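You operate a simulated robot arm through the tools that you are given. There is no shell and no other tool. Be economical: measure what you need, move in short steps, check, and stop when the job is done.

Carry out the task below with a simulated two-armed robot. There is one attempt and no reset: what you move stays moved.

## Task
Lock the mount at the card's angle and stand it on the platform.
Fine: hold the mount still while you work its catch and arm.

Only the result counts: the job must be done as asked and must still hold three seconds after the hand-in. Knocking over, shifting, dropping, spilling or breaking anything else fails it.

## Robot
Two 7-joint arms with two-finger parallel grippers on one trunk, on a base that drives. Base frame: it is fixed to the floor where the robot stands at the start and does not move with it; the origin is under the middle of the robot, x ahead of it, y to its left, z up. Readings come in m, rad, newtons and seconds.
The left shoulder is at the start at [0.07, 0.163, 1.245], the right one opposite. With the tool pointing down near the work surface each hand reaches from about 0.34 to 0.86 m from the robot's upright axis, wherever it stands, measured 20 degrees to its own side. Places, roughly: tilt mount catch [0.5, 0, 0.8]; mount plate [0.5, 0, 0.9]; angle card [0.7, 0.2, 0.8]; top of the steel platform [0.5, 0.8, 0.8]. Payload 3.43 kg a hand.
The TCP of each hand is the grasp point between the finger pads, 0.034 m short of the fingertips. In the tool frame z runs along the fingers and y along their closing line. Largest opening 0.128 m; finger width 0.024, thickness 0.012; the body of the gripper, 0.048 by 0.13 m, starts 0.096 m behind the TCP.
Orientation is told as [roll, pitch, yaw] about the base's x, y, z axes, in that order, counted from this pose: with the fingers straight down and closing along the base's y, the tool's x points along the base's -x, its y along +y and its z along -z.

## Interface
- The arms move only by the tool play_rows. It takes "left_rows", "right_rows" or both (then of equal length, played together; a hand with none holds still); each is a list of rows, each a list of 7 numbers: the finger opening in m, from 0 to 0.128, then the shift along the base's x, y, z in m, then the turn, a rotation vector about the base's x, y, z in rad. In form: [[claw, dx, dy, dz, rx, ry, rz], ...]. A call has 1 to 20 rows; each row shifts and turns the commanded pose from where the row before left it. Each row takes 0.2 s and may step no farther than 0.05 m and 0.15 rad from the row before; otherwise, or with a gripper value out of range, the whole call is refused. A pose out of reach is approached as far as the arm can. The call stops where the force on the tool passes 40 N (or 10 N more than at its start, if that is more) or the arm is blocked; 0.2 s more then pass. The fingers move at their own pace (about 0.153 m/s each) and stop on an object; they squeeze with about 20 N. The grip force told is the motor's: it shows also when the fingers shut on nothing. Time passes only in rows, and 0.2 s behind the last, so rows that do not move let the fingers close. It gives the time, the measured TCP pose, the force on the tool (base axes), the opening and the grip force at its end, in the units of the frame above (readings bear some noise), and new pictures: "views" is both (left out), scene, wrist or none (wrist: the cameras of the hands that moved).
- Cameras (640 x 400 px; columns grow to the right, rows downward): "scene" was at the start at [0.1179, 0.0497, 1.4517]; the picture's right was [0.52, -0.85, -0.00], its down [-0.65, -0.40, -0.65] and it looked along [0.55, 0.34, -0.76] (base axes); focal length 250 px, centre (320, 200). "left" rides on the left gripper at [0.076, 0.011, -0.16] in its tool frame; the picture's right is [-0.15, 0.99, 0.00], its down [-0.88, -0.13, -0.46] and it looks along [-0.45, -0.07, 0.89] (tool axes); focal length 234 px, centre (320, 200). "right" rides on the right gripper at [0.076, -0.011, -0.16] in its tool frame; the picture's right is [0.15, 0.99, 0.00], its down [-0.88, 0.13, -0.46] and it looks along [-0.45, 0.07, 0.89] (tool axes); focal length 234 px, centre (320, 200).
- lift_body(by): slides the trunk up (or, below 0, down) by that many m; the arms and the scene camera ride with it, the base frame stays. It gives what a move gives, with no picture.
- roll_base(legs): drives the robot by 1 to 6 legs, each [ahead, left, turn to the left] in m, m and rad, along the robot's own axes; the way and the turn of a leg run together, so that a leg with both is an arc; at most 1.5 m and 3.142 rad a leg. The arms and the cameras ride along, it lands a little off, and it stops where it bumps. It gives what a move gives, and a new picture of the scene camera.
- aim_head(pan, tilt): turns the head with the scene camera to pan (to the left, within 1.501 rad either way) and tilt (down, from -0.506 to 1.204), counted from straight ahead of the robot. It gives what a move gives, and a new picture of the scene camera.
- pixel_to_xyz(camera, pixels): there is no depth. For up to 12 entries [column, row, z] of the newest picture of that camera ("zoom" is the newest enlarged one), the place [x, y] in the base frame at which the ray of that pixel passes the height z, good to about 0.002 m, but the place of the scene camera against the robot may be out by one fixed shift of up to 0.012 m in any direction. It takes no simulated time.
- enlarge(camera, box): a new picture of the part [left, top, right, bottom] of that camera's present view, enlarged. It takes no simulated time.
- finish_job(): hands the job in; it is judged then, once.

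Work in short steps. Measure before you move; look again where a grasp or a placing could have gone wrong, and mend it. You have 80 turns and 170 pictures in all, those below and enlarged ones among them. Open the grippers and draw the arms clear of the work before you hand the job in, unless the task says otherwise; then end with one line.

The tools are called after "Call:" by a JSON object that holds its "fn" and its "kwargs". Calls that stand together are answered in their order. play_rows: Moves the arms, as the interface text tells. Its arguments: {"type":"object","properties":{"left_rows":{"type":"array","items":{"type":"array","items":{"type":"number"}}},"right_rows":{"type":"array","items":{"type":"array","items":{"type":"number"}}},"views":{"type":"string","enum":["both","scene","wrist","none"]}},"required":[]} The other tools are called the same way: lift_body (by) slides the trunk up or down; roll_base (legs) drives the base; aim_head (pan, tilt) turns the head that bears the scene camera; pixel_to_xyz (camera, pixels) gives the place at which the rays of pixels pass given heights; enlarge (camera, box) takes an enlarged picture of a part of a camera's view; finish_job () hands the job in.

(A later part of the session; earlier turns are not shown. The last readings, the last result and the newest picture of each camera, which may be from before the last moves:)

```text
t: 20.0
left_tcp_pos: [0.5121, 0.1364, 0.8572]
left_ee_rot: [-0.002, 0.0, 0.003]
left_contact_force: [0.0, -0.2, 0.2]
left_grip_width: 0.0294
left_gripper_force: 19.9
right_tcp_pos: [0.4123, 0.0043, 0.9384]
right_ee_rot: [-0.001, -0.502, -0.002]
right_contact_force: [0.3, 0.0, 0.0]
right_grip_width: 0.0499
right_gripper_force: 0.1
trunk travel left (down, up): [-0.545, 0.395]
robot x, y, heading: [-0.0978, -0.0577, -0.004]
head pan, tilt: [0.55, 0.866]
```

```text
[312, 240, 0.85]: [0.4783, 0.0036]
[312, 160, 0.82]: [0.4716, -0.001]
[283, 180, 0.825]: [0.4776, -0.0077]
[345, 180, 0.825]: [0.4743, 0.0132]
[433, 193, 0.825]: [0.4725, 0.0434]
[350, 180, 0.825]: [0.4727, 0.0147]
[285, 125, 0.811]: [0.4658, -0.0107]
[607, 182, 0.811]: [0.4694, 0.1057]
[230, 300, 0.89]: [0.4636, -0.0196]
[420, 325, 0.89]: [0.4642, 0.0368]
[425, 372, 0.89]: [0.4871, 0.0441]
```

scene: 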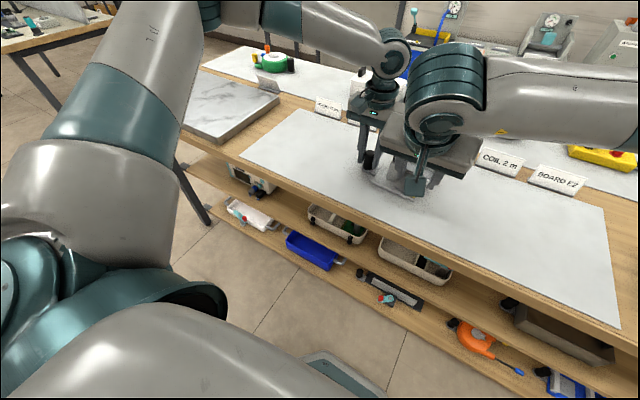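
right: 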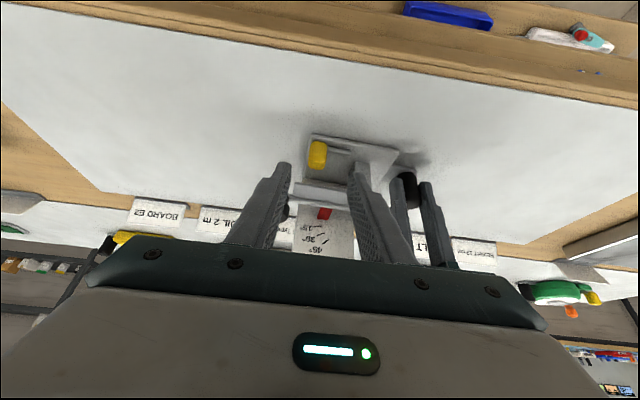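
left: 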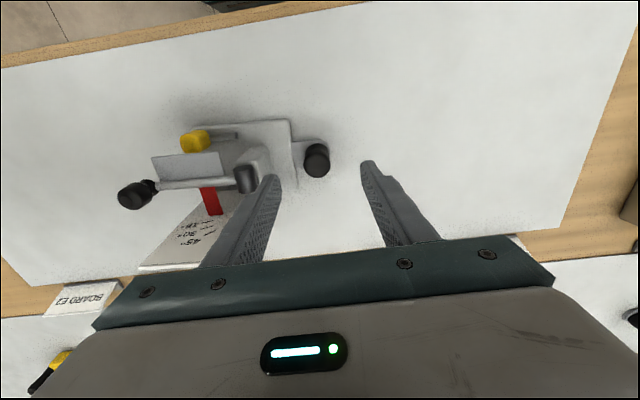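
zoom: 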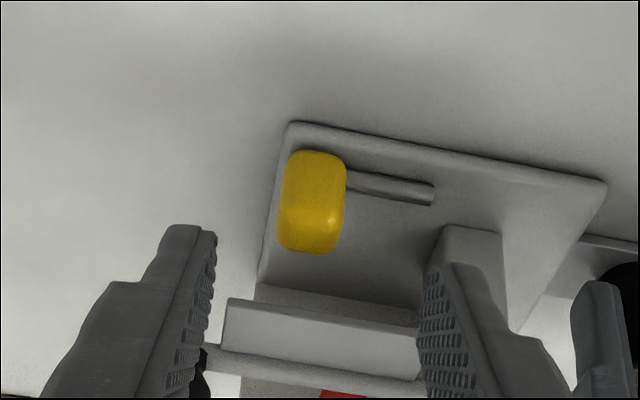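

Block spans y −0.008..0.013, top z≈0.85. I pitch to −0.8 and slide the fingers around its upper part, above the pin.

Call:
{"fn": "play_rows", "kwargs": {"right_rows": [[0.05, 0, -0.001, 0, 0, -0.15, 0], [0.05, 0, -0.001, 0, 0, -0.15, 0], [0.05, 0.016, 0, -0.025, 0, 0, 0], [0.05, 0.016, 0, -0.025, 0, 0, 0], [0.05, 0.015, 0, -0.022, 0, 0, 0], [0.05, 0, 0, 0, 0, 0, 0]], "views": "wrist"}}

Call:
{"fn": "enlarge", "kwargs": {"camera": "right", "box": [240, 110, 400, 220]}}

Call:
{"fn": "enlarge", "kwargs": {"camera": "left", "box": [60, 90, 260, 215]}}

```text
t: 21.4
left_tcp_pos: [0.5132, 0.1374, 0.8576]
left_ee_rot: [-0.002, 0.001, 0.003]
left_contact_force: [0.8, -0.7, 0.2]
left_grip_width: 0.0293
left_gripper_force: 20.0
right_tcp_pos: [0.4597, -0.0018, 0.8638]
right_ee_rot: [-0.003, -0.799, -0.001]
right_contact_force: [-0.3, 0.4, -0.5]
right_grip_width: 0.05
right_gripper_force: 0.1
trunk travel left (down, up): [-0.545, 0.395]
robot x, y, heading: [-0.0995, -0.0601, 0.001]
head pan, tilt: [0.55, 0.866]
```

right: 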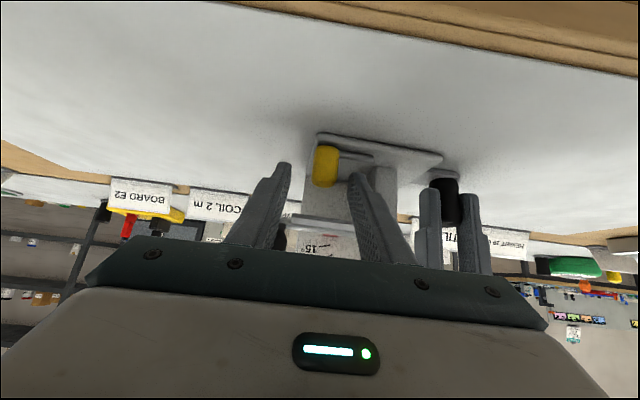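

```text
3.64 times, centred on (320, 165) of right
```

zoom: 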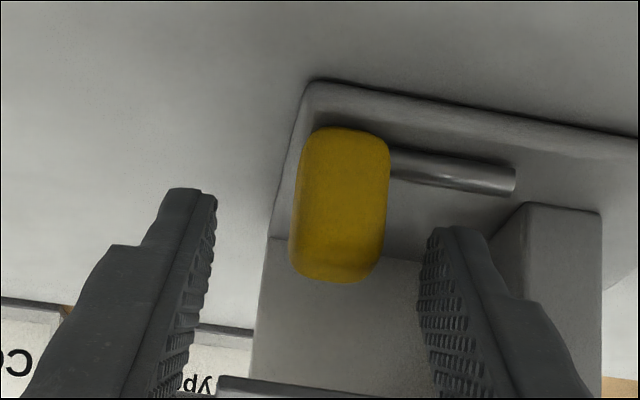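

```text
3.20 times, centred on (160, 152) of left
```

zoom: 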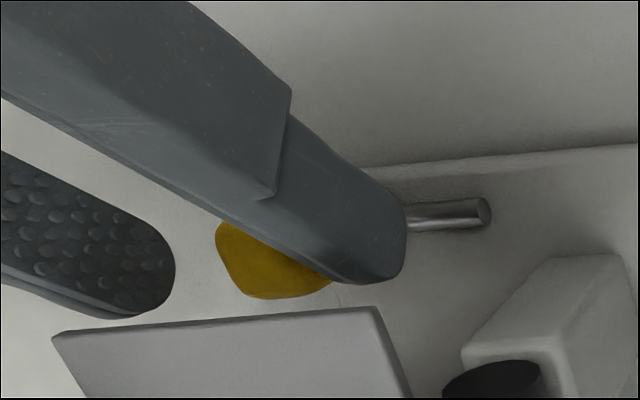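

Gap centre is ~6 mm right of the block; shift +y 0.006 and close on it.

Call:
{"fn": "play_rows", "kwargs": {"right_rows": [[0.05, 0, 0.006, 0, 0, 0, 0], [0.03, 0, 0, 0, 0, 0, 0], [0.01, 0, 0, 0, 0, 0, 0], [0.01, 0, 0, 0, 0, 0, 0]], "views": "none"}}

Call:
{"fn": "enlarge", "kwargs": {"camera": "right", "box": [240, 110, 400, 220]}}

```text
t: 22.4
left_tcp_pos: [0.5125, 0.139, 0.8574]
left_ee_rot: [0.0, 0.0, 0.005]
left_contact_force: [1.0, 14.2, 2.2]
left_grip_width: 0.0295
left_gripper_force: 19.9
right_tcp_pos: [0.4593, 0.0037, 0.8646]
right_ee_rot: [-0.006, -0.799, 0.0]
right_contact_force: [-0.3, -14.7, 0.1]
right_grip_width: 0.0223
right_gripper_force: 20.2
trunk travel left (down, up): [-0.545, 0.395]
robot x, y, heading: [-0.0998, -0.0579, -0.0]
head pan, tilt: [0.55, 0.866]
```

```text
3.64 times, centred on (320, 165) of right
```

zoom: 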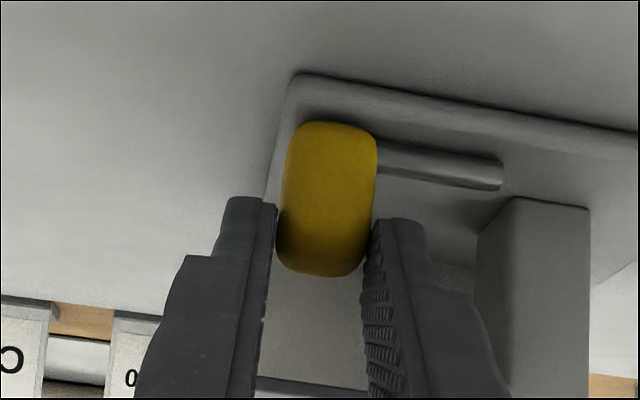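

Gripped (0.0223 m) with 14 N pull along y, so y isn't freely sliding that way. I test −y gently in 2 mm steps.

Call:
{"fn": "play_rows", "kwargs": {"right_rows": [[0.01, 0, -0.003, 0, 0, 0, 0], [0.01, 0, 0, 0, 0, 0, 0]], "views": "none"}}

Call:
{"fn": "play_rows", "kwargs": {"right_rows": [[0.01, 0, -0.004, 0, 0, 0, 0], [0.01, 0, 0, 0, 0, 0, 0]], "views": "none"}}

```text
t: 23.0
left_tcp_pos: [0.5128, 0.1386, 0.8581]
left_ee_rot: [-0.001, -0.001, 0.001]
left_contact_force: [1.7, 8.5, -0.7]
left_grip_width: 0.0294
left_gripper_force: 20.4
right_tcp_pos: [0.4589, 0.0027, 0.8646]
right_ee_rot: [-0.002, -0.8, 0.0]
right_contact_force: [-1.7, -6.2, 4.7]
right_grip_width: 0.0221
right_gripper_force: 20.1
trunk travel left (down, up): [-0.545, 0.395]
robot x, y, heading: [-0.1023, -0.0567, -0.004]
head pan, tilt: [0.55, 0.866]
```

```text
t: 23.6
left_tcp_pos: [0.5117, 0.1366, 0.8572]
left_ee_rot: [-0.005, 0.0, 0.0]
left_contact_force: [-4.5, -6.2, -0.6]
left_grip_width: 0.0292
left_gripper_force: 19.8
right_tcp_pos: [0.4597, -0.0006, 0.8636]
right_ee_rot: [0.002, -0.8, -0.002]
right_contact_force: [3.7, 6.2, 2.1]
right_grip_width: 0.022
right_gripper_force: 20.1
trunk travel left (down, up): [-0.545, 0.395]
robot x, y, heading: [-0.1002, -0.061, 0.002]
head pan, tilt: [0.55, 0.866]
```

y is stiff both ways. Return to neutral and test +z by 6 mm.

Call:
{"fn": "play_rows", "kwargs": {"right_rows": [[0.01, 0, 0.002, 0, 0, 0, 0], [0.01, 0, 0, 0.003, 0, 0, 0], [0.01, 0, 0, 0.003, 0, 0, 0]], "views": "none"}}

Call:
{"fn": "play_rows", "kwargs": {"right_rows": [[0.01, 0, 0, -0.006, 0, 0, 0], [0.01, -0.003, 0, 0, 0, 0, 0], [0.01, -0.003, 0, 0, 0, 0, 0]], "views": "none"}}

Call:
{"fn": "play_rows", "kwargs": {"right_rows": [[0.01, 0.006, 0, 0, 0, 0, 0], [0.01, 0.003, 0, 0, 0, 0, 0], [0.01, 0.003, 0, 0, 0, 0, 0]], "views": "none"}}

Call:
{"fn": "enlarge", "kwargs": {"camera": "right", "box": [240, 110, 400, 220]}}

```text
t: 24.4
left_tcp_pos: [0.5129, 0.1381, 0.8565]
left_ee_rot: [-0.003, -0.002, 0.001]
left_contact_force: [-2.3, -4.3, 5.5]
left_grip_width: 0.03
left_gripper_force: 20.2
right_tcp_pos: [0.4611, -0.0013, 0.8691]
right_ee_rot: [-0.003, -0.796, 0.001]
right_contact_force: [2.8, 5.1, -9.5]
right_grip_width: 0.0221
right_gripper_force: 20.3
trunk travel left (down, up): [-0.545, 0.395]
robot x, y, heading: [-0.0996, -0.0567, -0.0]
head pan, tilt: [0.55, 0.866]
```

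```text
t: 25.2
left_tcp_pos: [0.5125, 0.1382, 0.8572]
left_ee_rot: [-0.002, 0.002, 0.001]
left_contact_force: [-5.3, -3.4, -3.3]
left_grip_width: 0.0293
left_gripper_force: 20.1
right_tcp_pos: [0.4543, 0.0007, 0.8651]
right_ee_rot: [-0.001, -0.802, 0.001]
right_contact_force: [6.2, 5.7, 3.0]
right_grip_width: 0.0226
right_gripper_force: 19.9
trunk travel left (down, up): [-0.545, 0.395]
robot x, y, heading: [-0.1, -0.0605, 0.002]
head pan, tilt: [0.55, 0.866]
```

```text
t: 26.0
left_tcp_pos: [0.513, 0.1382, 0.8578]
left_ee_rot: [-0.001, -0.001, 0.001]
left_contact_force: [2.9, 6.6, -5.4]
left_grip_width: 0.0297
left_gripper_force: 20.3
right_tcp_pos: [0.4657, 0.0017, 0.8635]
right_ee_rot: [-0.003, -0.8, 0.003]
right_contact_force: [-4.9, -4.9, 7.3]
right_grip_width: 0.0215
right_gripper_force: 20.1
trunk travel left (down, up): [-0.545, 0.395]
robot x, y, heading: [-0.0967, -0.0584, 0.0]
head pan, tilt: [0.55, 0.866]
```

```text
3.64 times, centred on (320, 165) of right
```

zoom: 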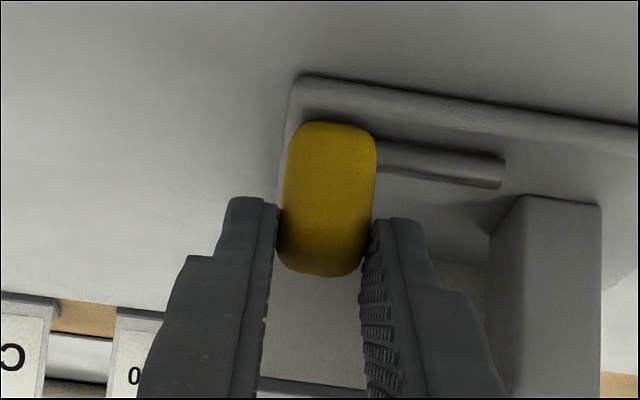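

x is soft (±6 mm for ~5 N), so the catch moves in x. Push further −x (total −0.018) and look.

Call:
{"fn": "play_rows", "kwargs": {"right_rows": [[0.01, -0.006, 0, 0, 0, 0, 0], [0.01, -0.006, 0, 0, 0, 0, 0], [0.01, -0.006, 0, 0, 0, 0, 0], [0.01, 0, 0, 0, 0, 0, 0]], "views": "none"}}

Call:
{"fn": "enlarge", "kwargs": {"camera": "right", "box": [240, 110, 400, 220]}}

Call:
{"fn": "enlarge", "kwargs": {"camera": "left", "box": [60, 90, 260, 215]}}

```text
t: 27.0
left_tcp_pos: [0.5135, 0.1373, 0.8579]
left_ee_rot: [-0.003, 0.002, 0.003]
left_contact_force: [-6.3, -4.5, -4.2]
left_grip_width: 0.029
left_gripper_force: 20.3
right_tcp_pos: [0.4486, 0.0008, 0.8649]
right_ee_rot: [-0.004, -0.8, -0.001]
right_contact_force: [5.1, 4.9, 1.3]
right_grip_width: 0.0232
right_gripper_force: 20.0
trunk travel left (down, up): [-0.545, 0.395]
robot x, y, heading: [-0.1015, -0.0593, 0.0]
head pan, tilt: [0.55, 0.866]
```

```text
3.64 times, centred on (320, 165) of right
```

zoom: 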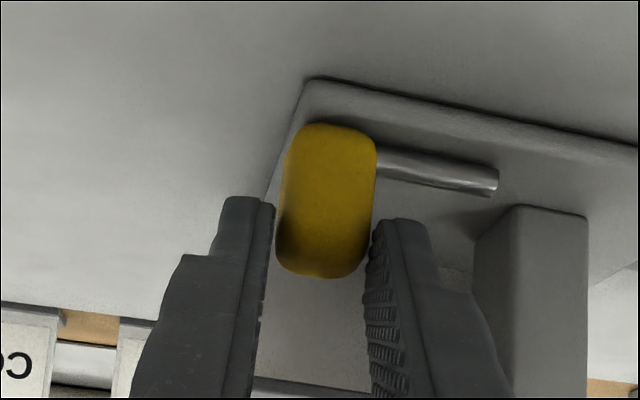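

```text
3.20 times, centred on (160, 152) of left
```

zoom: 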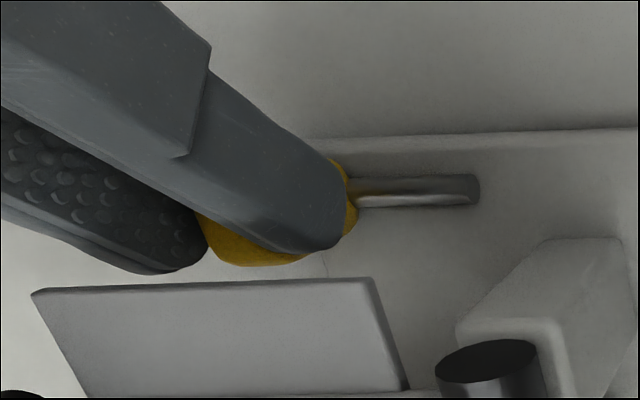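

The pin stays put while the yellow block tilts about it: it's a flip lever turning about the pin (y axis), ~5 N friction. Continue the flip toward −x/down and see where it stops.

Call:
{"fn": "play_rows", "kwargs": {"right_rows": [[0.01, -0.004, 0, -0.003, 0, 0, 0], [0.01, -0.003, 0, -0.004, 0, 0, 0], [0.01, -0.002, 0, -0.004, 0, 0, 0], [0.01, 0, 0, 0, 0, 0, 0]], "views": "none"}}

Call:
{"fn": "enlarge", "kwargs": {"camera": "right", "box": [240, 110, 400, 220]}}

Call:
{"fn": "enlarge", "kwargs": {"camera": "left", "box": [60, 90, 260, 215]}}

```text
t: 28.0
left_tcp_pos: [0.5125, 0.1374, 0.8579]
left_ee_rot: [-0.002, 0.001, 0.002]
left_contact_force: [-3.9, -4.3, -7.8]
left_grip_width: 0.0292
left_gripper_force: 20.1
right_tcp_pos: [0.4398, -0.0002, 0.8539]
right_ee_rot: [-0.002, -0.8, 0.001]
right_contact_force: [2.5, 3.1, 15.4]
right_grip_width: 0.023
right_gripper_force: 20.4
trunk travel left (down, up): [-0.545, 0.395]
robot x, y, heading: [-0.1027, -0.0649, 0.001]
head pan, tilt: [0.55, 0.866]
```

```text
3.64 times, centred on (320, 165) of right
```

zoom: 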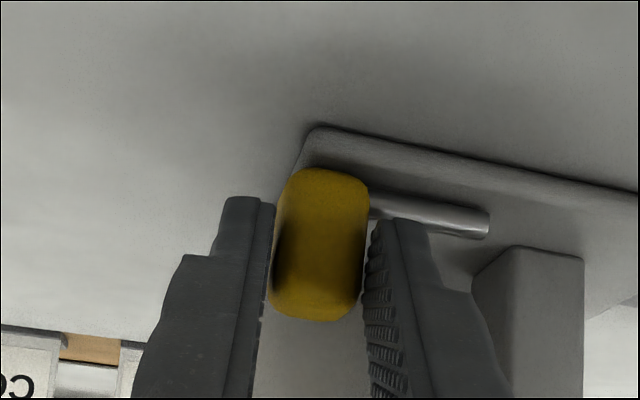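

```text
3.20 times, centred on (160, 152) of left
```

zoom: 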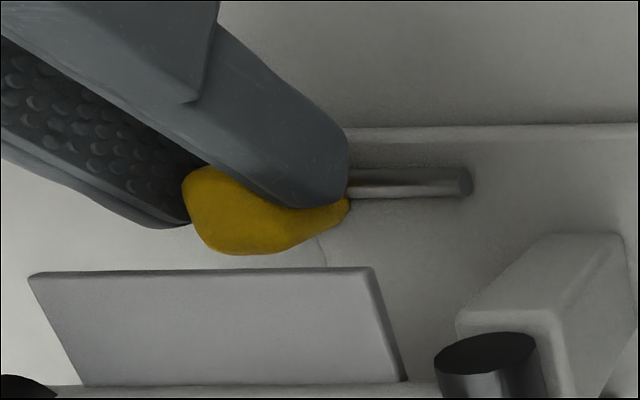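

Re-examining: base edge and pin both shifted ~10 px in the left view, so it was the whole mount yawing about the round handle, not the catch. I bring it back (+x, +z) and look.

Call:
{"fn": "play_rows", "kwargs": {"right_rows": [[0.01, 0.002, 0, 0.004, 0, 0, 0], [0.01, 0.003, 0, 0.004, 0, 0, 0], [0.01, 0.005, 0, 0.002, 0, 0, 0], [0.01, 0.006, 0.001, 0, 0, 0, 0], [0.01, 0.006, 0.001, 0, 0, 0, 0], [0.01, 0, 0, 0, 0, 0, 0]], "views": "none"}}

Call:
{"fn": "enlarge", "kwargs": {"camera": "right", "box": [240, 110, 400, 220]}}

Call:
{"fn": "enlarge", "kwargs": {"camera": "left", "box": [60, 90, 260, 215]}}

```text
t: 29.4
left_tcp_pos: [0.5145, 0.1393, 0.8564]
left_ee_rot: [-0.001, -0.004, 0.003]
left_contact_force: [5.9, 17.2, 7.3]
left_grip_width: 0.0304
left_gripper_force: 19.8
right_tcp_pos: [0.4639, 0.0032, 0.8619]
right_ee_rot: [-0.008, -0.799, 0.001]
right_contact_force: [-5.6, -16.2, -9.7]
right_grip_width: 0.0217
right_gripper_force: 20.3
trunk travel left (down, up): [-0.545, 0.395]
robot x, y, heading: [-0.1021, -0.06, -0.001]
head pan, tilt: [0.55, 0.866]
```

```text
3.64 times, centred on (320, 165) of right
```

zoom: 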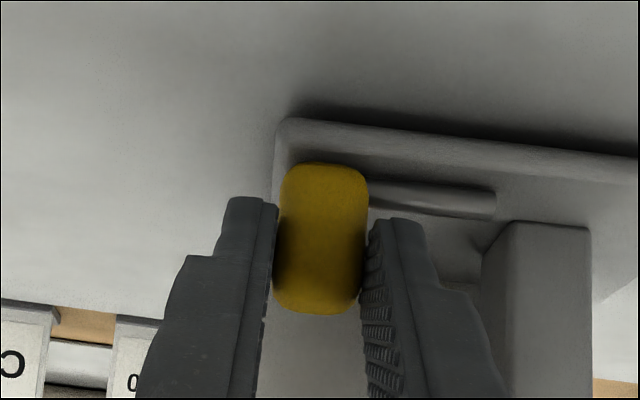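

```text
3.20 times, centred on (160, 152) of left
```

zoom: 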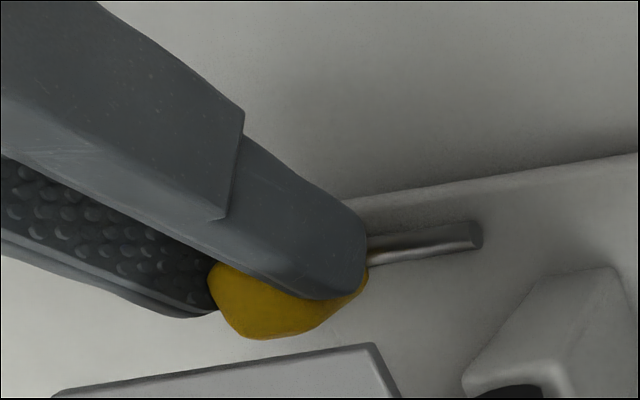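

The mount is slightly lifted and yawed; I set it back down, then apply a pure turn about the pin axis (−0.3 rad about y around the pin) to see whether the block turns.

Call:
{"fn": "play_rows", "kwargs": {"right_rows": [[0.01, -0.002, -0.003, -0.004, 0, 0, 0], [0.01, -0.003, -0.001, -0.004, 0, 0, 0], [0.01, 0, 0, 0, 0, 0, 0]], "views": "none"}}

Call:
{"fn": "enlarge", "kwargs": {"camera": "left", "box": [60, 90, 260, 215]}}

Call:
{"fn": "play_rows", "kwargs": {"right_rows": [[0.01, -0.0045, 0, -0.0021, 0, -0.15, 0], [0.01, -0.004, 0, -0.003, 0, -0.15, 0], [0.01, 0, 0, 0, 0, 0, 0]], "views": "none"}}

Call:
{"fn": "enlarge", "kwargs": {"camera": "right", "box": [240, 110, 400, 220]}}

Call:
{"fn": "enlarge", "kwargs": {"camera": "left", "box": [60, 90, 260, 215]}}

```text
t: 30.2
left_tcp_pos: [0.5114, 0.1363, 0.8561]
left_ee_rot: [-0.003, 0.001, 0.001]
left_contact_force: [-3.2, -0.9, -4.9]
left_grip_width: 0.0294
left_gripper_force: 20.3
right_tcp_pos: [0.4574, 0.0001, 0.8571]
right_ee_rot: [0.002, -0.806, -0.001]
right_contact_force: [5.3, 0.9, 11.5]
right_grip_width: 0.0216
right_gripper_force: 20.2
trunk travel left (down, up): [-0.545, 0.395]
robot x, y, heading: [-0.105, -0.0594, 0.002]
head pan, tilt: [0.55, 0.866]
```

```text
3.20 times, centred on (160, 152) of left
```

zoom: 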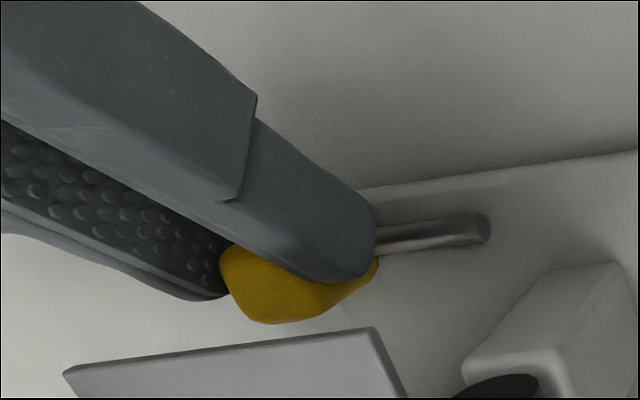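

```text
t: 31.0
left_tcp_pos: [0.5138, 0.1363, 0.857]
left_ee_rot: [-0.003, 0.0, 0.002]
left_contact_force: [-1.8, -5.2, 5.9]
left_grip_width: 0.0294
left_gripper_force: 19.8
right_tcp_pos: [0.4483, -0.0014, 0.8505]
right_ee_rot: [-0.003, -1.097, 0.002]
right_contact_force: [0.8, 4.8, -9.8]
right_grip_width: 0.0217
right_gripper_force: 20.6
trunk travel left (down, up): [-0.545, 0.395]
robot x, y, heading: [-0.0996, -0.0604, 0.002]
head pan, tilt: [0.55, 0.866]
```

```text
3.64 times, centred on (320, 165) of right
```

zoom: 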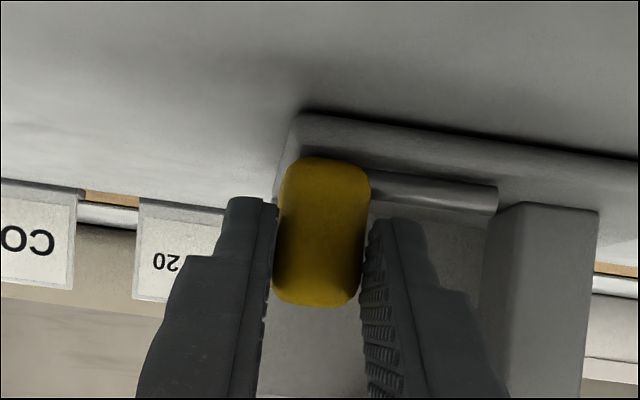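

```text
3.20 times, centred on (160, 152) of left
```

zoom: 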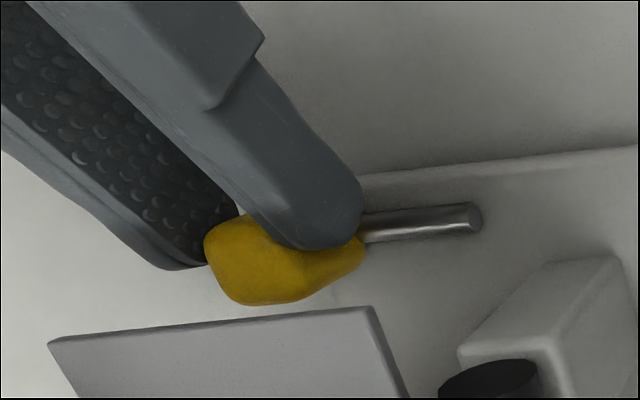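

The fingers just slid round the block; no pin-axis turn. I open, re-grip the block squarely, then check lift (+z) with pictures.

Call:
{"fn": "play_rows", "kwargs": {"right_rows": [[0.045, 0, 0, 0, 0, 0, 0], [0.045, 0.0045, 0, 0.002, 0, 0.15, 0], [0.045, 0.004, 0.002, 0.004, 0, 0.15, 0], [0.045, 0.002, 0, 0, 0, 0, 0]], "views": "none"}}

Call:
{"fn": "enlarge", "kwargs": {"camera": "left", "box": [60, 90, 260, 215]}}

Call:
{"fn": "enlarge", "kwargs": {"camera": "right", "box": [240, 110, 400, 220]}}

```text
t: 32.0
left_tcp_pos: [0.5128, 0.138, 0.8571]
left_ee_rot: [-0.002, 0.0, 0.001]
left_contact_force: [-0.4, 1.4, 0.4]
left_grip_width: 0.0294
left_gripper_force: 20.4
right_tcp_pos: [0.4586, 0.0012, 0.8569]
right_ee_rot: [-0.004, -0.797, 0.0]
right_contact_force: [0.0, 1.1, 0.3]
right_grip_width: 0.0451
right_gripper_force: 0.1
trunk travel left (down, up): [-0.545, 0.395]
robot x, y, heading: [-0.0992, -0.0639, -0.0]
head pan, tilt: [0.55, 0.866]
```

```text
3.20 times, centred on (160, 152) of left
```

zoom: 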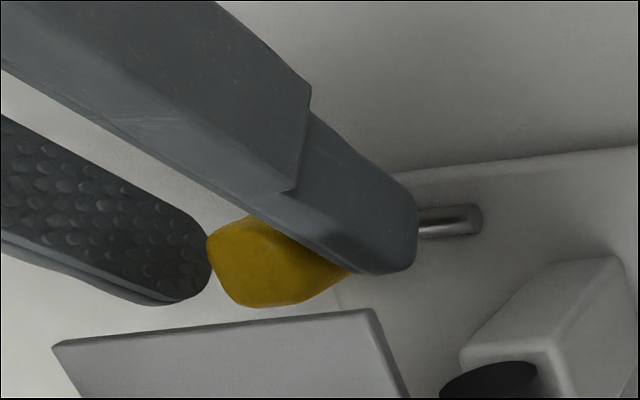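

```text
3.64 times, centred on (320, 165) of right
```

zoom: 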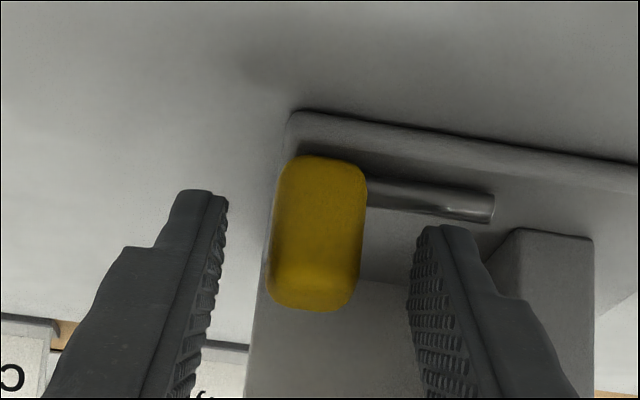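

Nothing of the catch moved. Next I test the arm and gain a side view: retreat the right hand, un-pitch, and yaw +90° so its camera looks +y at the mount.

Call:
{"fn": "play_rows", "kwargs": {"right_rows": [[0.06, -0.02, -0.001, 0.02, 0, 0, 0], [0.06, -0.02, 0, 0.03, 0, 0, 0], [0.06, -0.01, -0.03, 0.03, 0, 0.13, 0], [0.06, 0, -0.035, 0.03, 0, 0.135, 0], [0.06, 0, -0.035, 0.02, 0, 0.135, 0], [0.06, 0, -0.035, 0, 0, 0.135, 0], [0.06, 0.01, -0.02, 0, 0, 0.135, 0], [0.06, 0.01, -0.02, 0, 0, 0.13, 0], [0.06, 0.01, 0, 0, 0, 0, 0.15], [0.06, 0.01, 0, 0, 0, 0, 0.15], [0.06, 0.01, 0, 0, 0, 0, 0.15], [0.06, 0.01, 0, 0, 0, 0, 0.15], [0.06, 0.01, 0, 0, 0, 0, 0.15], [0.06, 0.01, 0, 0, 0, 0, 0.15], [0.06, 0, 0, 0, 0, 0, 0.15], [0.06, 0, 0, 0, 0, 0, 0.15], [0.06, 0, 0, 0, 0, 0, 0.15], [0.06, 0, 0, 0, 0, 0, 0.15], [0.06, 0, 0, 0, 0, 0, 0.07], [0.06, 0, 0, 0, 0, 0, 0]], "views": "both"}}

```text
t: 36.2
left_tcp_pos: [0.5125, 0.137, 0.857]
left_ee_rot: [-0.002, -0.001, 0.0]
left_contact_force: [-0.7, 0.5, -1.6]
left_grip_width: 0.0292
left_gripper_force: 19.9
right_tcp_pos: [0.3719, -0.1317, 0.9839]
right_ee_rot: [-0.004, 0.001, 1.565]
right_contact_force: [0.2, -0.2, -0.1]
right_grip_width: 0.0603
right_gripper_force: 0.0
right hand out of reach, approached as far as the arm can: row 16, 17, 18, 19
trunk travel left (down, up): [-0.545, 0.395]
robot x, y, heading: [-0.0977, -0.061, -0.001]
head pan, tilt: [0.55, 0.866]
```

scene: 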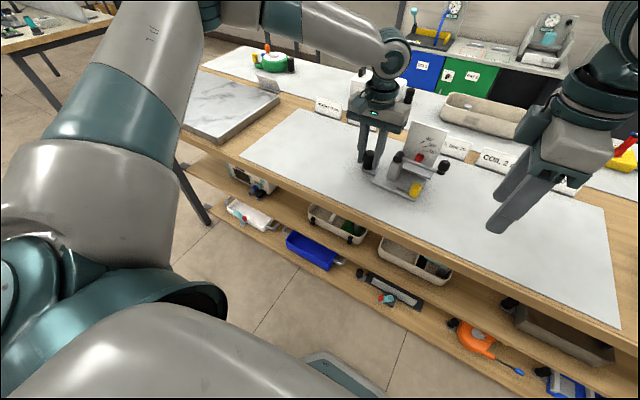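
right: 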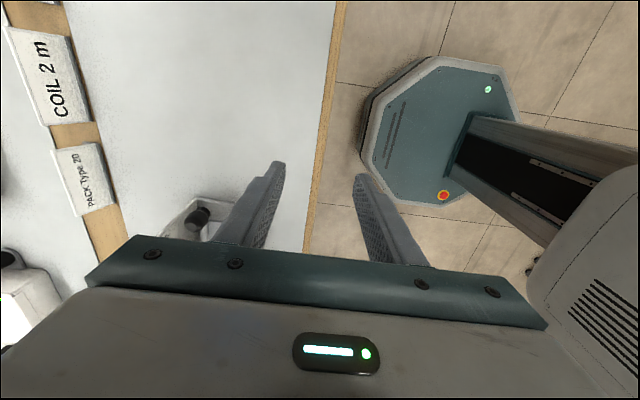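

Move the right hand forward to x≈0.50, y≈−0.16 to see the mount from its −y side.

Call:
{"fn": "play_rows", "kwargs": {"right_rows": [[0.06, 0.045, -0.01, 0, 0, 0, 0], [0.06, 0.045, -0.01, 0, 0, 0, 0], [0.06, 0.03, -0.01, 0, 0, 0, 0], [0.06, 0, 0, 0, 0, 0, 0]], "views": "wrist"}}

Call:
{"fn": "enlarge", "kwargs": {"camera": "right", "box": [240, 150, 400, 250]}}

```text
t: 37.2
left_tcp_pos: [0.5131, 0.1375, 0.8567]
left_ee_rot: [-0.002, 0.001, 0.003]
left_contact_force: [0.1, -0.5, -0.2]
left_grip_width: 0.0291
left_gripper_force: 20.1
right_tcp_pos: [0.3722, -0.1296, 0.983]
right_ee_rot: [-0.003, 0.0, 1.568]
right_contact_force: [0.0, -0.3, 0.1]
right_grip_width: 0.06
right_gripper_force: 0.0
right hand out of reach, approached as far as the arm can: row 1, 2, 3
trunk travel left (down, up): [-0.545, 0.395]
robot x, y, heading: [-0.0993, -0.0615, 0.002]
head pan, tilt: [0.55, 0.866]
```

right: 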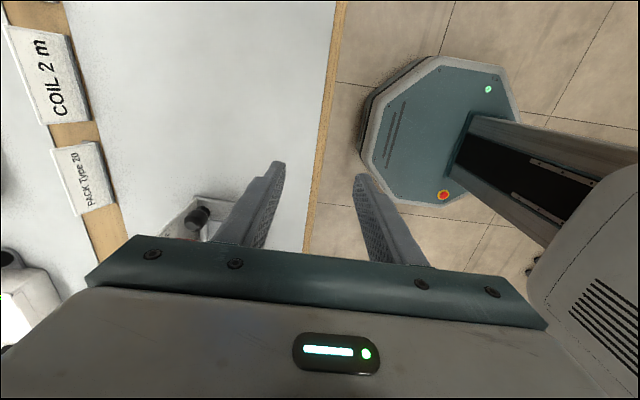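

```text
4.00 times, centred on (320, 200) of right
```

zoom: 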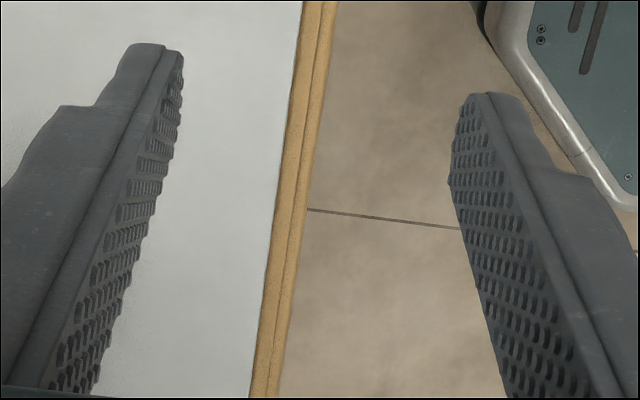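

Stuck on a wrist limit; back the yaw off to ~0.7 and then move forward.

Call:
{"fn": "play_rows", "kwargs": {"right_rows": [[0.06, 0, 0, 0, 0, 0, -0.15], [0.06, 0, 0, 0, 0, 0, -0.15], [0.06, 0, -0.01, 0, 0, 0, -0.15], [0.06, 0, -0.01, 0, 0, 0, -0.15], [0.06, 0, -0.01, 0, 0, 0, -0.15], [0.06, 0, -0.01, 0, 0, 0, -0.15], [0.06, 0.03, -0.01, 0, 0, 0, 0], [0.06, 0.035, 0, 0, 0, 0, 0], [0.06, 0.035, 0, 0, 0, 0, 0], [0.06, 0, 0, 0, 0, 0, 0]], "views": "wrist"}}

Call:
{"fn": "enlarge", "kwargs": {"camera": "right", "box": [240, 150, 400, 250]}}

```text
t: 39.4
left_tcp_pos: [0.5139, 0.138, 0.8571]
left_ee_rot: [-0.001, -0.001, 0.002]
left_contact_force: [-1.2, -0.1, -1.4]
left_grip_width: 0.0294
left_gripper_force: 20.0
right_tcp_pos: [0.4725, -0.1781, 0.9827]
right_ee_rot: [-0.004, 0.001, 0.671]
right_contact_force: [-0.6, 0.4, 1.3]
right_grip_width: 0.0598
right_gripper_force: 0.1
trunk travel left (down, up): [-0.545, 0.395]
robot x, y, heading: [-0.0983, -0.0587, 0.004]
head pan, tilt: [0.55, 0.866]
```

right: 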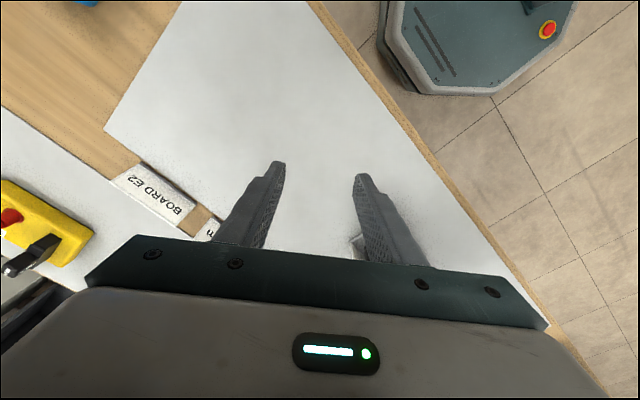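

```text
4.00 times, centred on (320, 200) of right
```

zoom: 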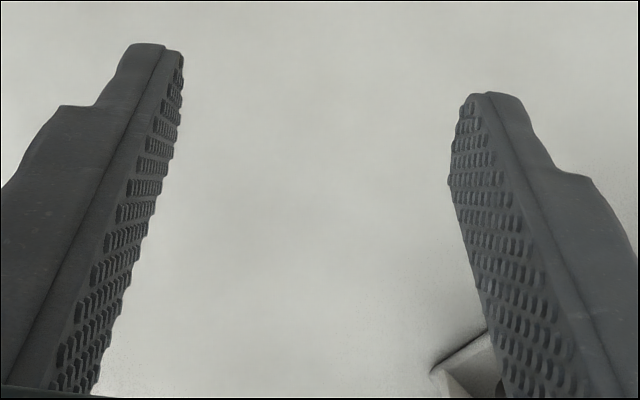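

Tilt the right hand (roll +0.6) to get a side view of catch and arm.

Call:
{"fn": "play_rows", "kwargs": {"right_rows": [[0.06, 0, -0.01, 0, 0.15, 0, 0], [0.06, 0, -0.01, 0, 0.15, 0, 0], [0.06, 0, -0.01, 0, 0.15, 0, 0], [0.06, 0, -0.01, 0, 0.15, 0, 0], [0.06, -0.03, 0, 0, 0, 0, 0], [0.06, -0.03, 0, 0, 0, 0, 0]], "views": "wrist"}}

Call:
{"fn": "enlarge", "kwargs": {"camera": "right", "box": [240, 130, 400, 230]}}

```text
t: 40.8
left_tcp_pos: [0.5134, 0.1374, 0.8574]
left_ee_rot: [-0.003, 0.001, 0.002]
left_contact_force: [0.3, 0.0, -2.7]
left_grip_width: 0.0294
left_gripper_force: 19.6
right_tcp_pos: [0.4126, -0.2206, 0.9831]
right_ee_rot: [0.491, -0.359, 0.578]
right_contact_force: [0.0, -0.9, 0.2]
right_grip_width: 0.06
right_gripper_force: 0.0
trunk travel left (down, up): [-0.545, 0.395]
robot x, y, heading: [-0.0973, -0.0592, -0.001]
head pan, tilt: [0.55, 0.866]
```

right: 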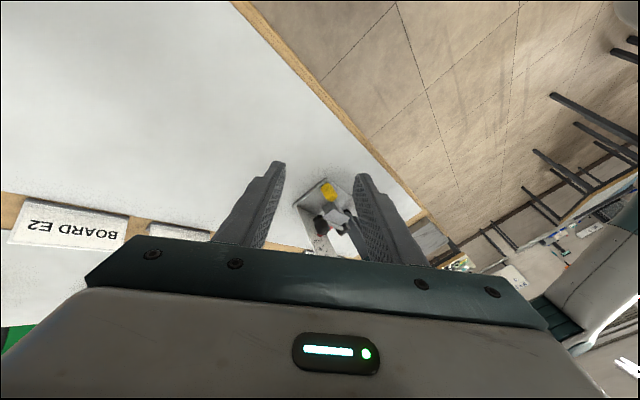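

```text
4.00 times, centred on (320, 180) of right
```

zoom: 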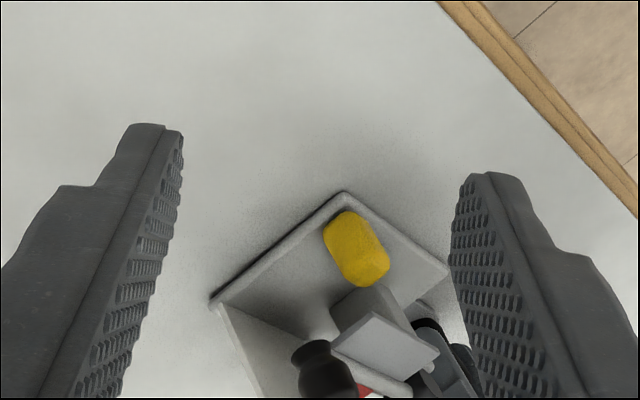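

Call:
{"fn": "enlarge", "kwargs": {"camera": "right", "box": [300, 172, 360, 222]}}

Call:
{"fn": "enlarge", "kwargs": {"camera": "scene", "box": [385, 160, 445, 205]}}

```text
8.00 times, centred on (330, 197) of right
```

zoom: 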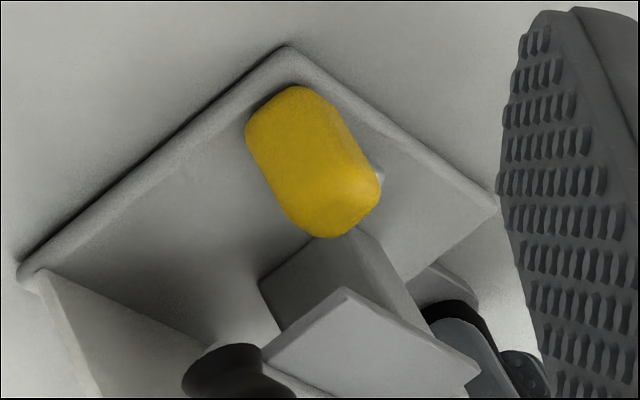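

```text
8.89 times, centred on (415, 182) of scene
```

zoom: 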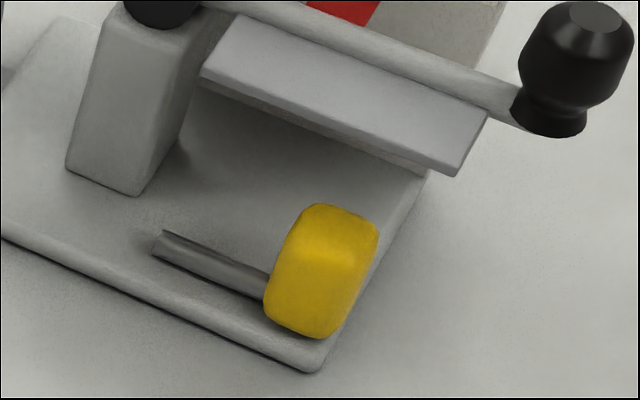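

I return to the catch for decisive tests: undo tilt/yaw, pitch −0.8 and go to the pre-grasp in front of the block.

Call:
{"fn": "play_rows", "kwargs": {"right_rows": [[0.05, 0, 0, 0, -0.15, 0, 0], [0.05, 0, 0, 0, -0.15, 0, 0], [0.05, 0, 0, 0, -0.15, 0, 0], [0.05, 0, 0, 0, -0.15, 0, 0], [0.05, 0, 0.02, 0, 0, 0, -0.134], [0.05, 0, 0.02, 0, 0, 0, -0.134], [0.05, 0, 0.02, 0, 0, 0, -0.134], [0.05, 0, 0.02, 0, 0, 0, -0.134], [0.05, 0, 0.02, 0, 0, 0, -0.135], [0.05, 0, 0.03, 0, 0, -0.13, 0], [0.05, 0, 0.03, 0, 0, -0.13, 0], [0.05, 0, 0.03, -0.01, 0, -0.135, 0], [0.05, 0, 0.0235, -0.02, 0, -0.135, 0], [0.05, 0, 0.01, -0.02, 0, -0.135, 0], [0.05, 0, 0, 0, 0, -0.135, 0], [0.05, 0, 0, 0, 0, 0, 0]], "views": "none"}}

```text
t: 44.2
left_tcp_pos: [0.5136, 0.138, 0.8566]
left_ee_rot: [0.0, -0.001, 0.003]
left_contact_force: [-0.5, 0.1, -2.4]
left_grip_width: 0.0294
left_gripper_force: 19.5
right_tcp_pos: [0.4157, 0.0016, 0.9354]
right_ee_rot: [-0.002, -0.799, -0.002]
right_contact_force: [0.5, -0.7, 0.6]
right_grip_width: 0.05
right_gripper_force: 0.1
trunk travel left (down, up): [-0.545, 0.395]
robot x, y, heading: [-0.0994, -0.0583, 0.002]
head pan, tilt: [0.55, 0.866]
```

Descend onto the block and grip, then pull −y firmly.

Call:
{"fn": "play_rows", "kwargs": {"right_rows": [[0.05, 0.015, 0, -0.025, 0, 0, 0], [0.05, 0.015, 0, -0.025, 0, 0, 0], [0.05, 0.0135, 0, -0.023, 0, 0, 0], [0.03, 0, 0, 0, 0, 0, 0], [0.01, 0, 0, 0, 0, 0, 0], [0.01, 0, 0, 0, 0, 0, 0]], "views": "none"}}

Call:
{"fn": "play_rows", "kwargs": {"right_rows": [[0.01, 0, -0.003, 0, 0, 0, 0], [0.01, 0, -0.003, 0, 0, 0, 0], [0.01, 0, -0.003, 0, 0, 0, 0], [0.01, 0, -0.003, 0, 0, 0, 0]], "views": "none"}}

Call:
{"fn": "enlarge", "kwargs": {"camera": "right", "box": [240, 110, 400, 220]}}

Call:
{"fn": "enlarge", "kwargs": {"camera": "left", "box": [60, 90, 260, 215]}}

```text
t: 45.6
left_tcp_pos: [0.5138, 0.1382, 0.858]
left_ee_rot: [-0.002, -0.001, 0.002]
left_contact_force: [-1.5, 4.8, 0.9]
left_grip_width: 0.0295
left_gripper_force: 19.8
right_tcp_pos: [0.4593, 0.002, 0.8603]
right_ee_rot: [-0.001, -0.799, -0.004]
right_contact_force: [2.5, -4.8, 0.4]
right_grip_width: 0.0224
right_gripper_force: 20.4
trunk travel left (down, up): [-0.545, 0.395]
robot x, y, heading: [-0.1021, -0.056, 0.003]
head pan, tilt: [0.55, 0.866]
```

```text
t: 46.6
left_tcp_pos: [0.5137, 0.1375, 0.8585]
left_ee_rot: [-0.002, -0.002, 0.002]
left_contact_force: [-3.2, -4.5, 4.4]
left_grip_width: 0.0291
left_gripper_force: 20.1
right_tcp_pos: [0.4586, -0.0088, 0.8615]
right_ee_rot: [-0.001, -0.798, -0.002]
right_contact_force: [3.4, 5.2, -4.8]
right_grip_width: 0.0221
right_gripper_force: 19.9
trunk travel left (down, up): [-0.545, 0.395]
robot x, y, heading: [-0.0995, -0.0573, 0.004]
head pan, tilt: [0.55, 0.866]
```

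```text
3.64 times, centred on (320, 165) of right
```

zoom: 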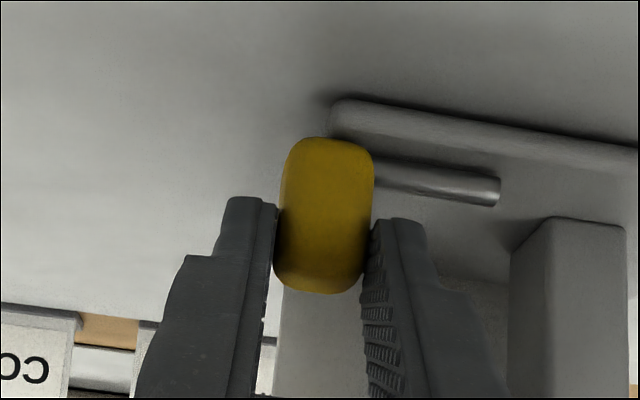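

```text
3.20 times, centred on (160, 152) of left
```

zoom: 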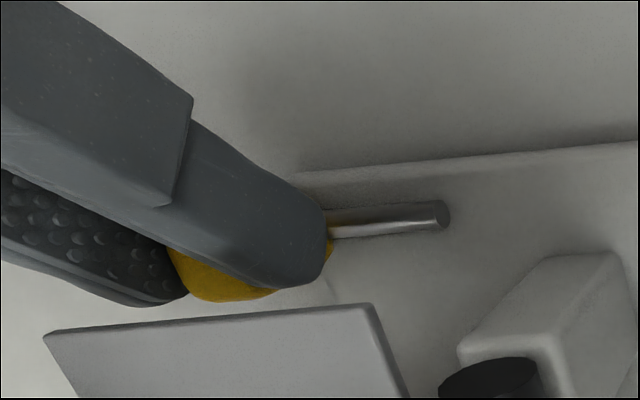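

The catch is a bolt that slides along −y (pin end moved left relative to the base). It began pushed in (stop at +y). Continue pulling to its out stop.

Call:
{"fn": "play_rows", "kwargs": {"right_rows": [[0.01, 0, -0.003, 0, 0, 0, 0], [0.01, 0, -0.003, 0, 0, 0, 0], [0.01, 0, -0.003, 0, 0, 0, 0], [0.01, 0, -0.003, 0, 0, 0, 0]], "views": "none"}}

Call:
{"fn": "enlarge", "kwargs": {"camera": "left", "box": [60, 90, 260, 215]}}

```text
t: 47.6
left_tcp_pos: [0.5135, 0.1391, 0.8573]
left_ee_rot: [-0.002, 0.001, 0.003]
left_contact_force: [-2.3, -4.9, 1.1]
left_grip_width: 0.0294
left_gripper_force: 19.8
right_tcp_pos: [0.4571, -0.021, 0.8608]
right_ee_rot: [0.0, -0.8, -0.003]
right_contact_force: [2.6, 5.1, -0.6]
right_grip_width: 0.0221
right_gripper_force: 20.3
trunk travel left (down, up): [-0.545, 0.395]
robot x, y, heading: [-0.0986, -0.0586, 0.001]
head pan, tilt: [0.55, 0.866]
```

```text
3.20 times, centred on (160, 152) of left
```

zoom: 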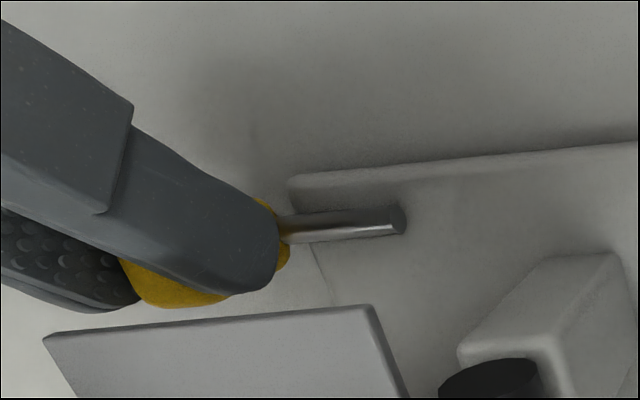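

Still sliding at 5 N (23 mm so far). Continue in small steps watching force.

Call:
{"fn": "play_rows", "kwargs": {"right_rows": [[0.01, 0, -0.0025, 0, 0, 0, 0], [0.01, 0, -0.0025, 0, 0, 0, 0]], "views": "none"}}

Call:
{"fn": "play_rows", "kwargs": {"right_rows": [[0.01, 0, -0.0025, 0, 0, 0, 0], [0.01, 0, -0.0025, 0, 0, 0, 0]], "views": "none"}}

Call:
{"fn": "enlarge", "kwargs": {"camera": "left", "box": [60, 90, 260, 215]}}

```text
t: 48.2
left_tcp_pos: [0.513, 0.136, 0.8569]
left_ee_rot: [-0.003, 0.001, -0.002]
left_contact_force: [-5.9, -12.1, 1.9]
left_grip_width: 0.0296
left_gripper_force: 19.8
right_tcp_pos: [0.4567, -0.0252, 0.8617]
right_ee_rot: [0.002, -0.8, -0.004]
right_contact_force: [6.2, 11.5, -2.4]
right_grip_width: 0.022
right_gripper_force: 20.3
trunk travel left (down, up): [-0.545, 0.395]
robot x, y, heading: [-0.1011, -0.0613, -0.001]
head pan, tilt: [0.55, 0.866]
```

```text
t: 48.8
left_tcp_pos: [0.5129, 0.1338, 0.8576]
left_ee_rot: [-0.008, 0.002, -0.001]
left_contact_force: [-12.1, -34.8, 4.0]
left_grip_width: 0.0293
left_gripper_force: 20.2
right_tcp_pos: [0.4568, -0.0272, 0.8629]
right_ee_rot: [0.004, -0.799, -0.003]
right_contact_force: [12.5, 34.5, -4.2]
right_grip_width: 0.0222
right_gripper_force: 20.3
trunk travel left (down, up): [-0.545, 0.395]
robot x, y, heading: [-0.1016, -0.0565, -0.0]
head pan, tilt: [0.55, 0.866]
```

```text
3.20 times, centred on (160, 152) of left
```

zoom: 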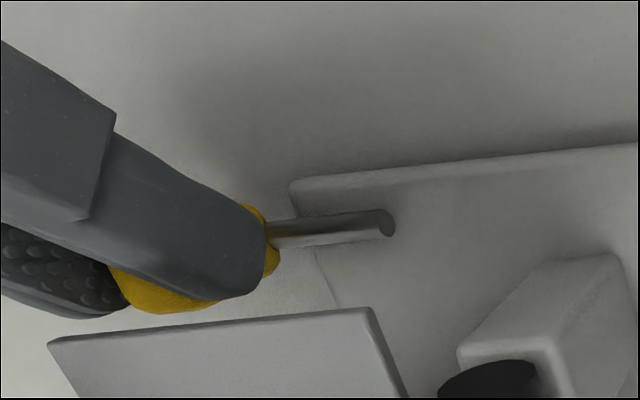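

Stop reached (34 N) — the bolt is fully out, presumably unlocked. Relieve, open and retreat the right hand to the right side.

Call:
{"fn": "play_rows", "kwargs": {"right_rows": [[0.01, 0, 0.005, 0, 0, 0, 0], [0.045, 0, 0, 0, 0, 0, 0], [0.045, -0.015, 0, 0.018, 0, 0, 0], [0.045, -0.02, 0, 0.025, 0, 0, 0], [0.045, -0.01, -0.02, 0.03, 0, 0.13, 0], [0.06, 0, -0.04, 0.02, 0, 0.135, 0], [0.06, 0, -0.04, 0.01, 0, 0.135, 0], [0.06, 0.01, -0.04, 0, 0, 0.135, 0], [0.06, 0.03, -0.03, 0, 0, 0.135, 0], [0.06, 0.03, 0, 0, 0, 0.13, 0], [0.06, 0.03, 0, 0, 0, 0, 0], [0.06, 0, 0, 0, 0, 0, 0]], "views": "scene"}}

Call:
{"fn": "enlarge", "kwargs": {"camera": "scene", "box": [355, 110, 475, 205]}}

```text
t: 51.4
left_tcp_pos: [0.5136, 0.1383, 0.8569]
left_ee_rot: [-0.001, 0.0, 0.002]
left_contact_force: [0.0, 0.6, -3.9]
left_grip_width: 0.0294
left_gripper_force: 20.2
right_tcp_pos: [0.5137, -0.1999, 0.9645]
right_ee_rot: [-0.002, 0.002, -0.002]
right_contact_force: [-0.4, 0.0, 0.9]
right_grip_width: 0.0602
right_gripper_force: 0.2
trunk travel left (down, up): [-0.545, 0.395]
robot x, y, heading: [-0.0992, -0.0605, 0.001]
head pan, tilt: [0.55, 0.866]
```

scene: 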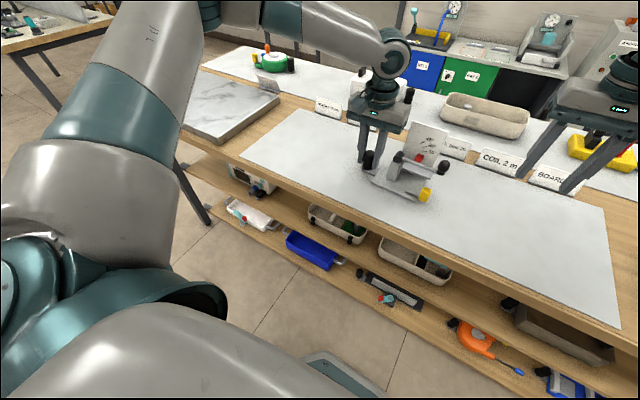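

```text
4.21 times, centred on (415, 158) of scene
```

zoom: 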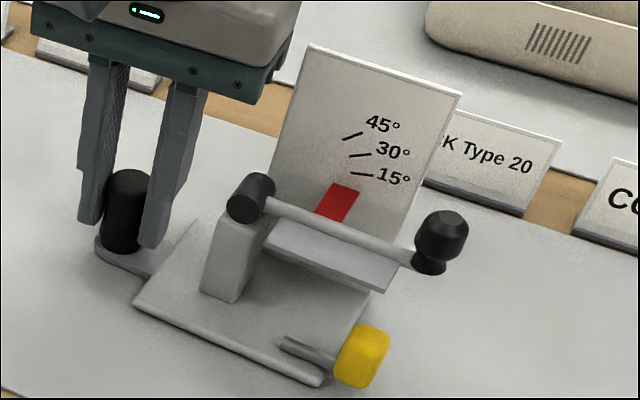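

Bolt is out. Now roll the right hand so its fingers point +y (to grip the knob above/below from the outside), and measure the knob.

Call:
{"fn": "pixel_to_xyz", "kwargs": {"camera": "zoom", "pixels": [[450, 217, 0.915], [450, 217, 0.92], [430, 268, 0.885], [442, 240, 0.9], [400, 250, 0.893], [255, 200, 0.895]]}}

Call:
{"fn": "play_rows", "kwargs": {"right_rows": [[0.06, 0, 0, 0, 0.145, 0, 0], [0.06, 0, 0, 0, 0.145, 0, 0], [0.06, 0, 0, 0, 0.145, 0, 0], [0.06, 0, 0, 0, 0.145, 0, 0], [0.06, 0, 0, 0, 0.145, 0, 0], [0.06, 0, 0, -0.01, 0.145, 0, 0], [0.06, 0, 0, -0.02, 0.145, 0, 0], [0.06, 0, 0, -0.02, 0.145, 0, 0], [0.06, 0, 0, -0.01, 0.14, 0, 0], [0.06, 0, 0, 0, 0, 0, 0]], "views": "both"}}

```text
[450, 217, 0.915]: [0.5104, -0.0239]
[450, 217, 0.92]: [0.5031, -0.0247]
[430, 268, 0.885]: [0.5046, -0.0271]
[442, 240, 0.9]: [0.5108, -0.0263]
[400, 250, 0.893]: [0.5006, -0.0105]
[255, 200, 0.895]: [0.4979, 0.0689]
```

```text
t: 53.6
left_tcp_pos: [0.5132, 0.1371, 0.8578]
left_ee_rot: [-0.001, 0.0, 0.003]
left_contact_force: [-0.3, 0.5, -3.7]
left_grip_width: 0.0291
left_gripper_force: 20.2
right_tcp_pos: [0.5129, -0.195, 0.9032]
right_ee_rot: [1.299, 0.002, -0.001]
right_contact_force: [-0.4, 1.2, -0.3]
right_grip_width: 0.0601
right_gripper_force: 0.1
trunk travel left (down, up): [-0.545, 0.395]
robot x, y, heading: [-0.0989, -0.0633, 0.0]
head pan, tilt: [0.55, 0.866]
```

scene: 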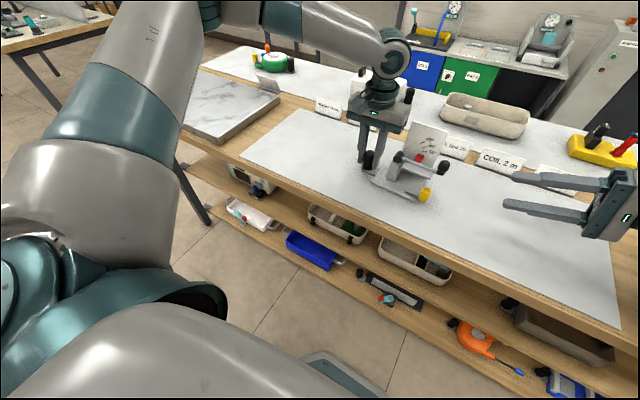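
right: 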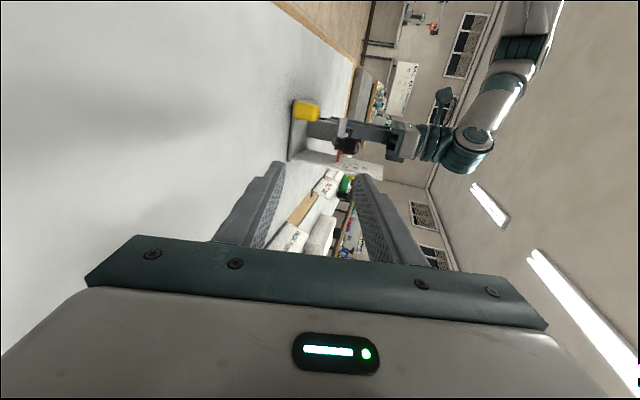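

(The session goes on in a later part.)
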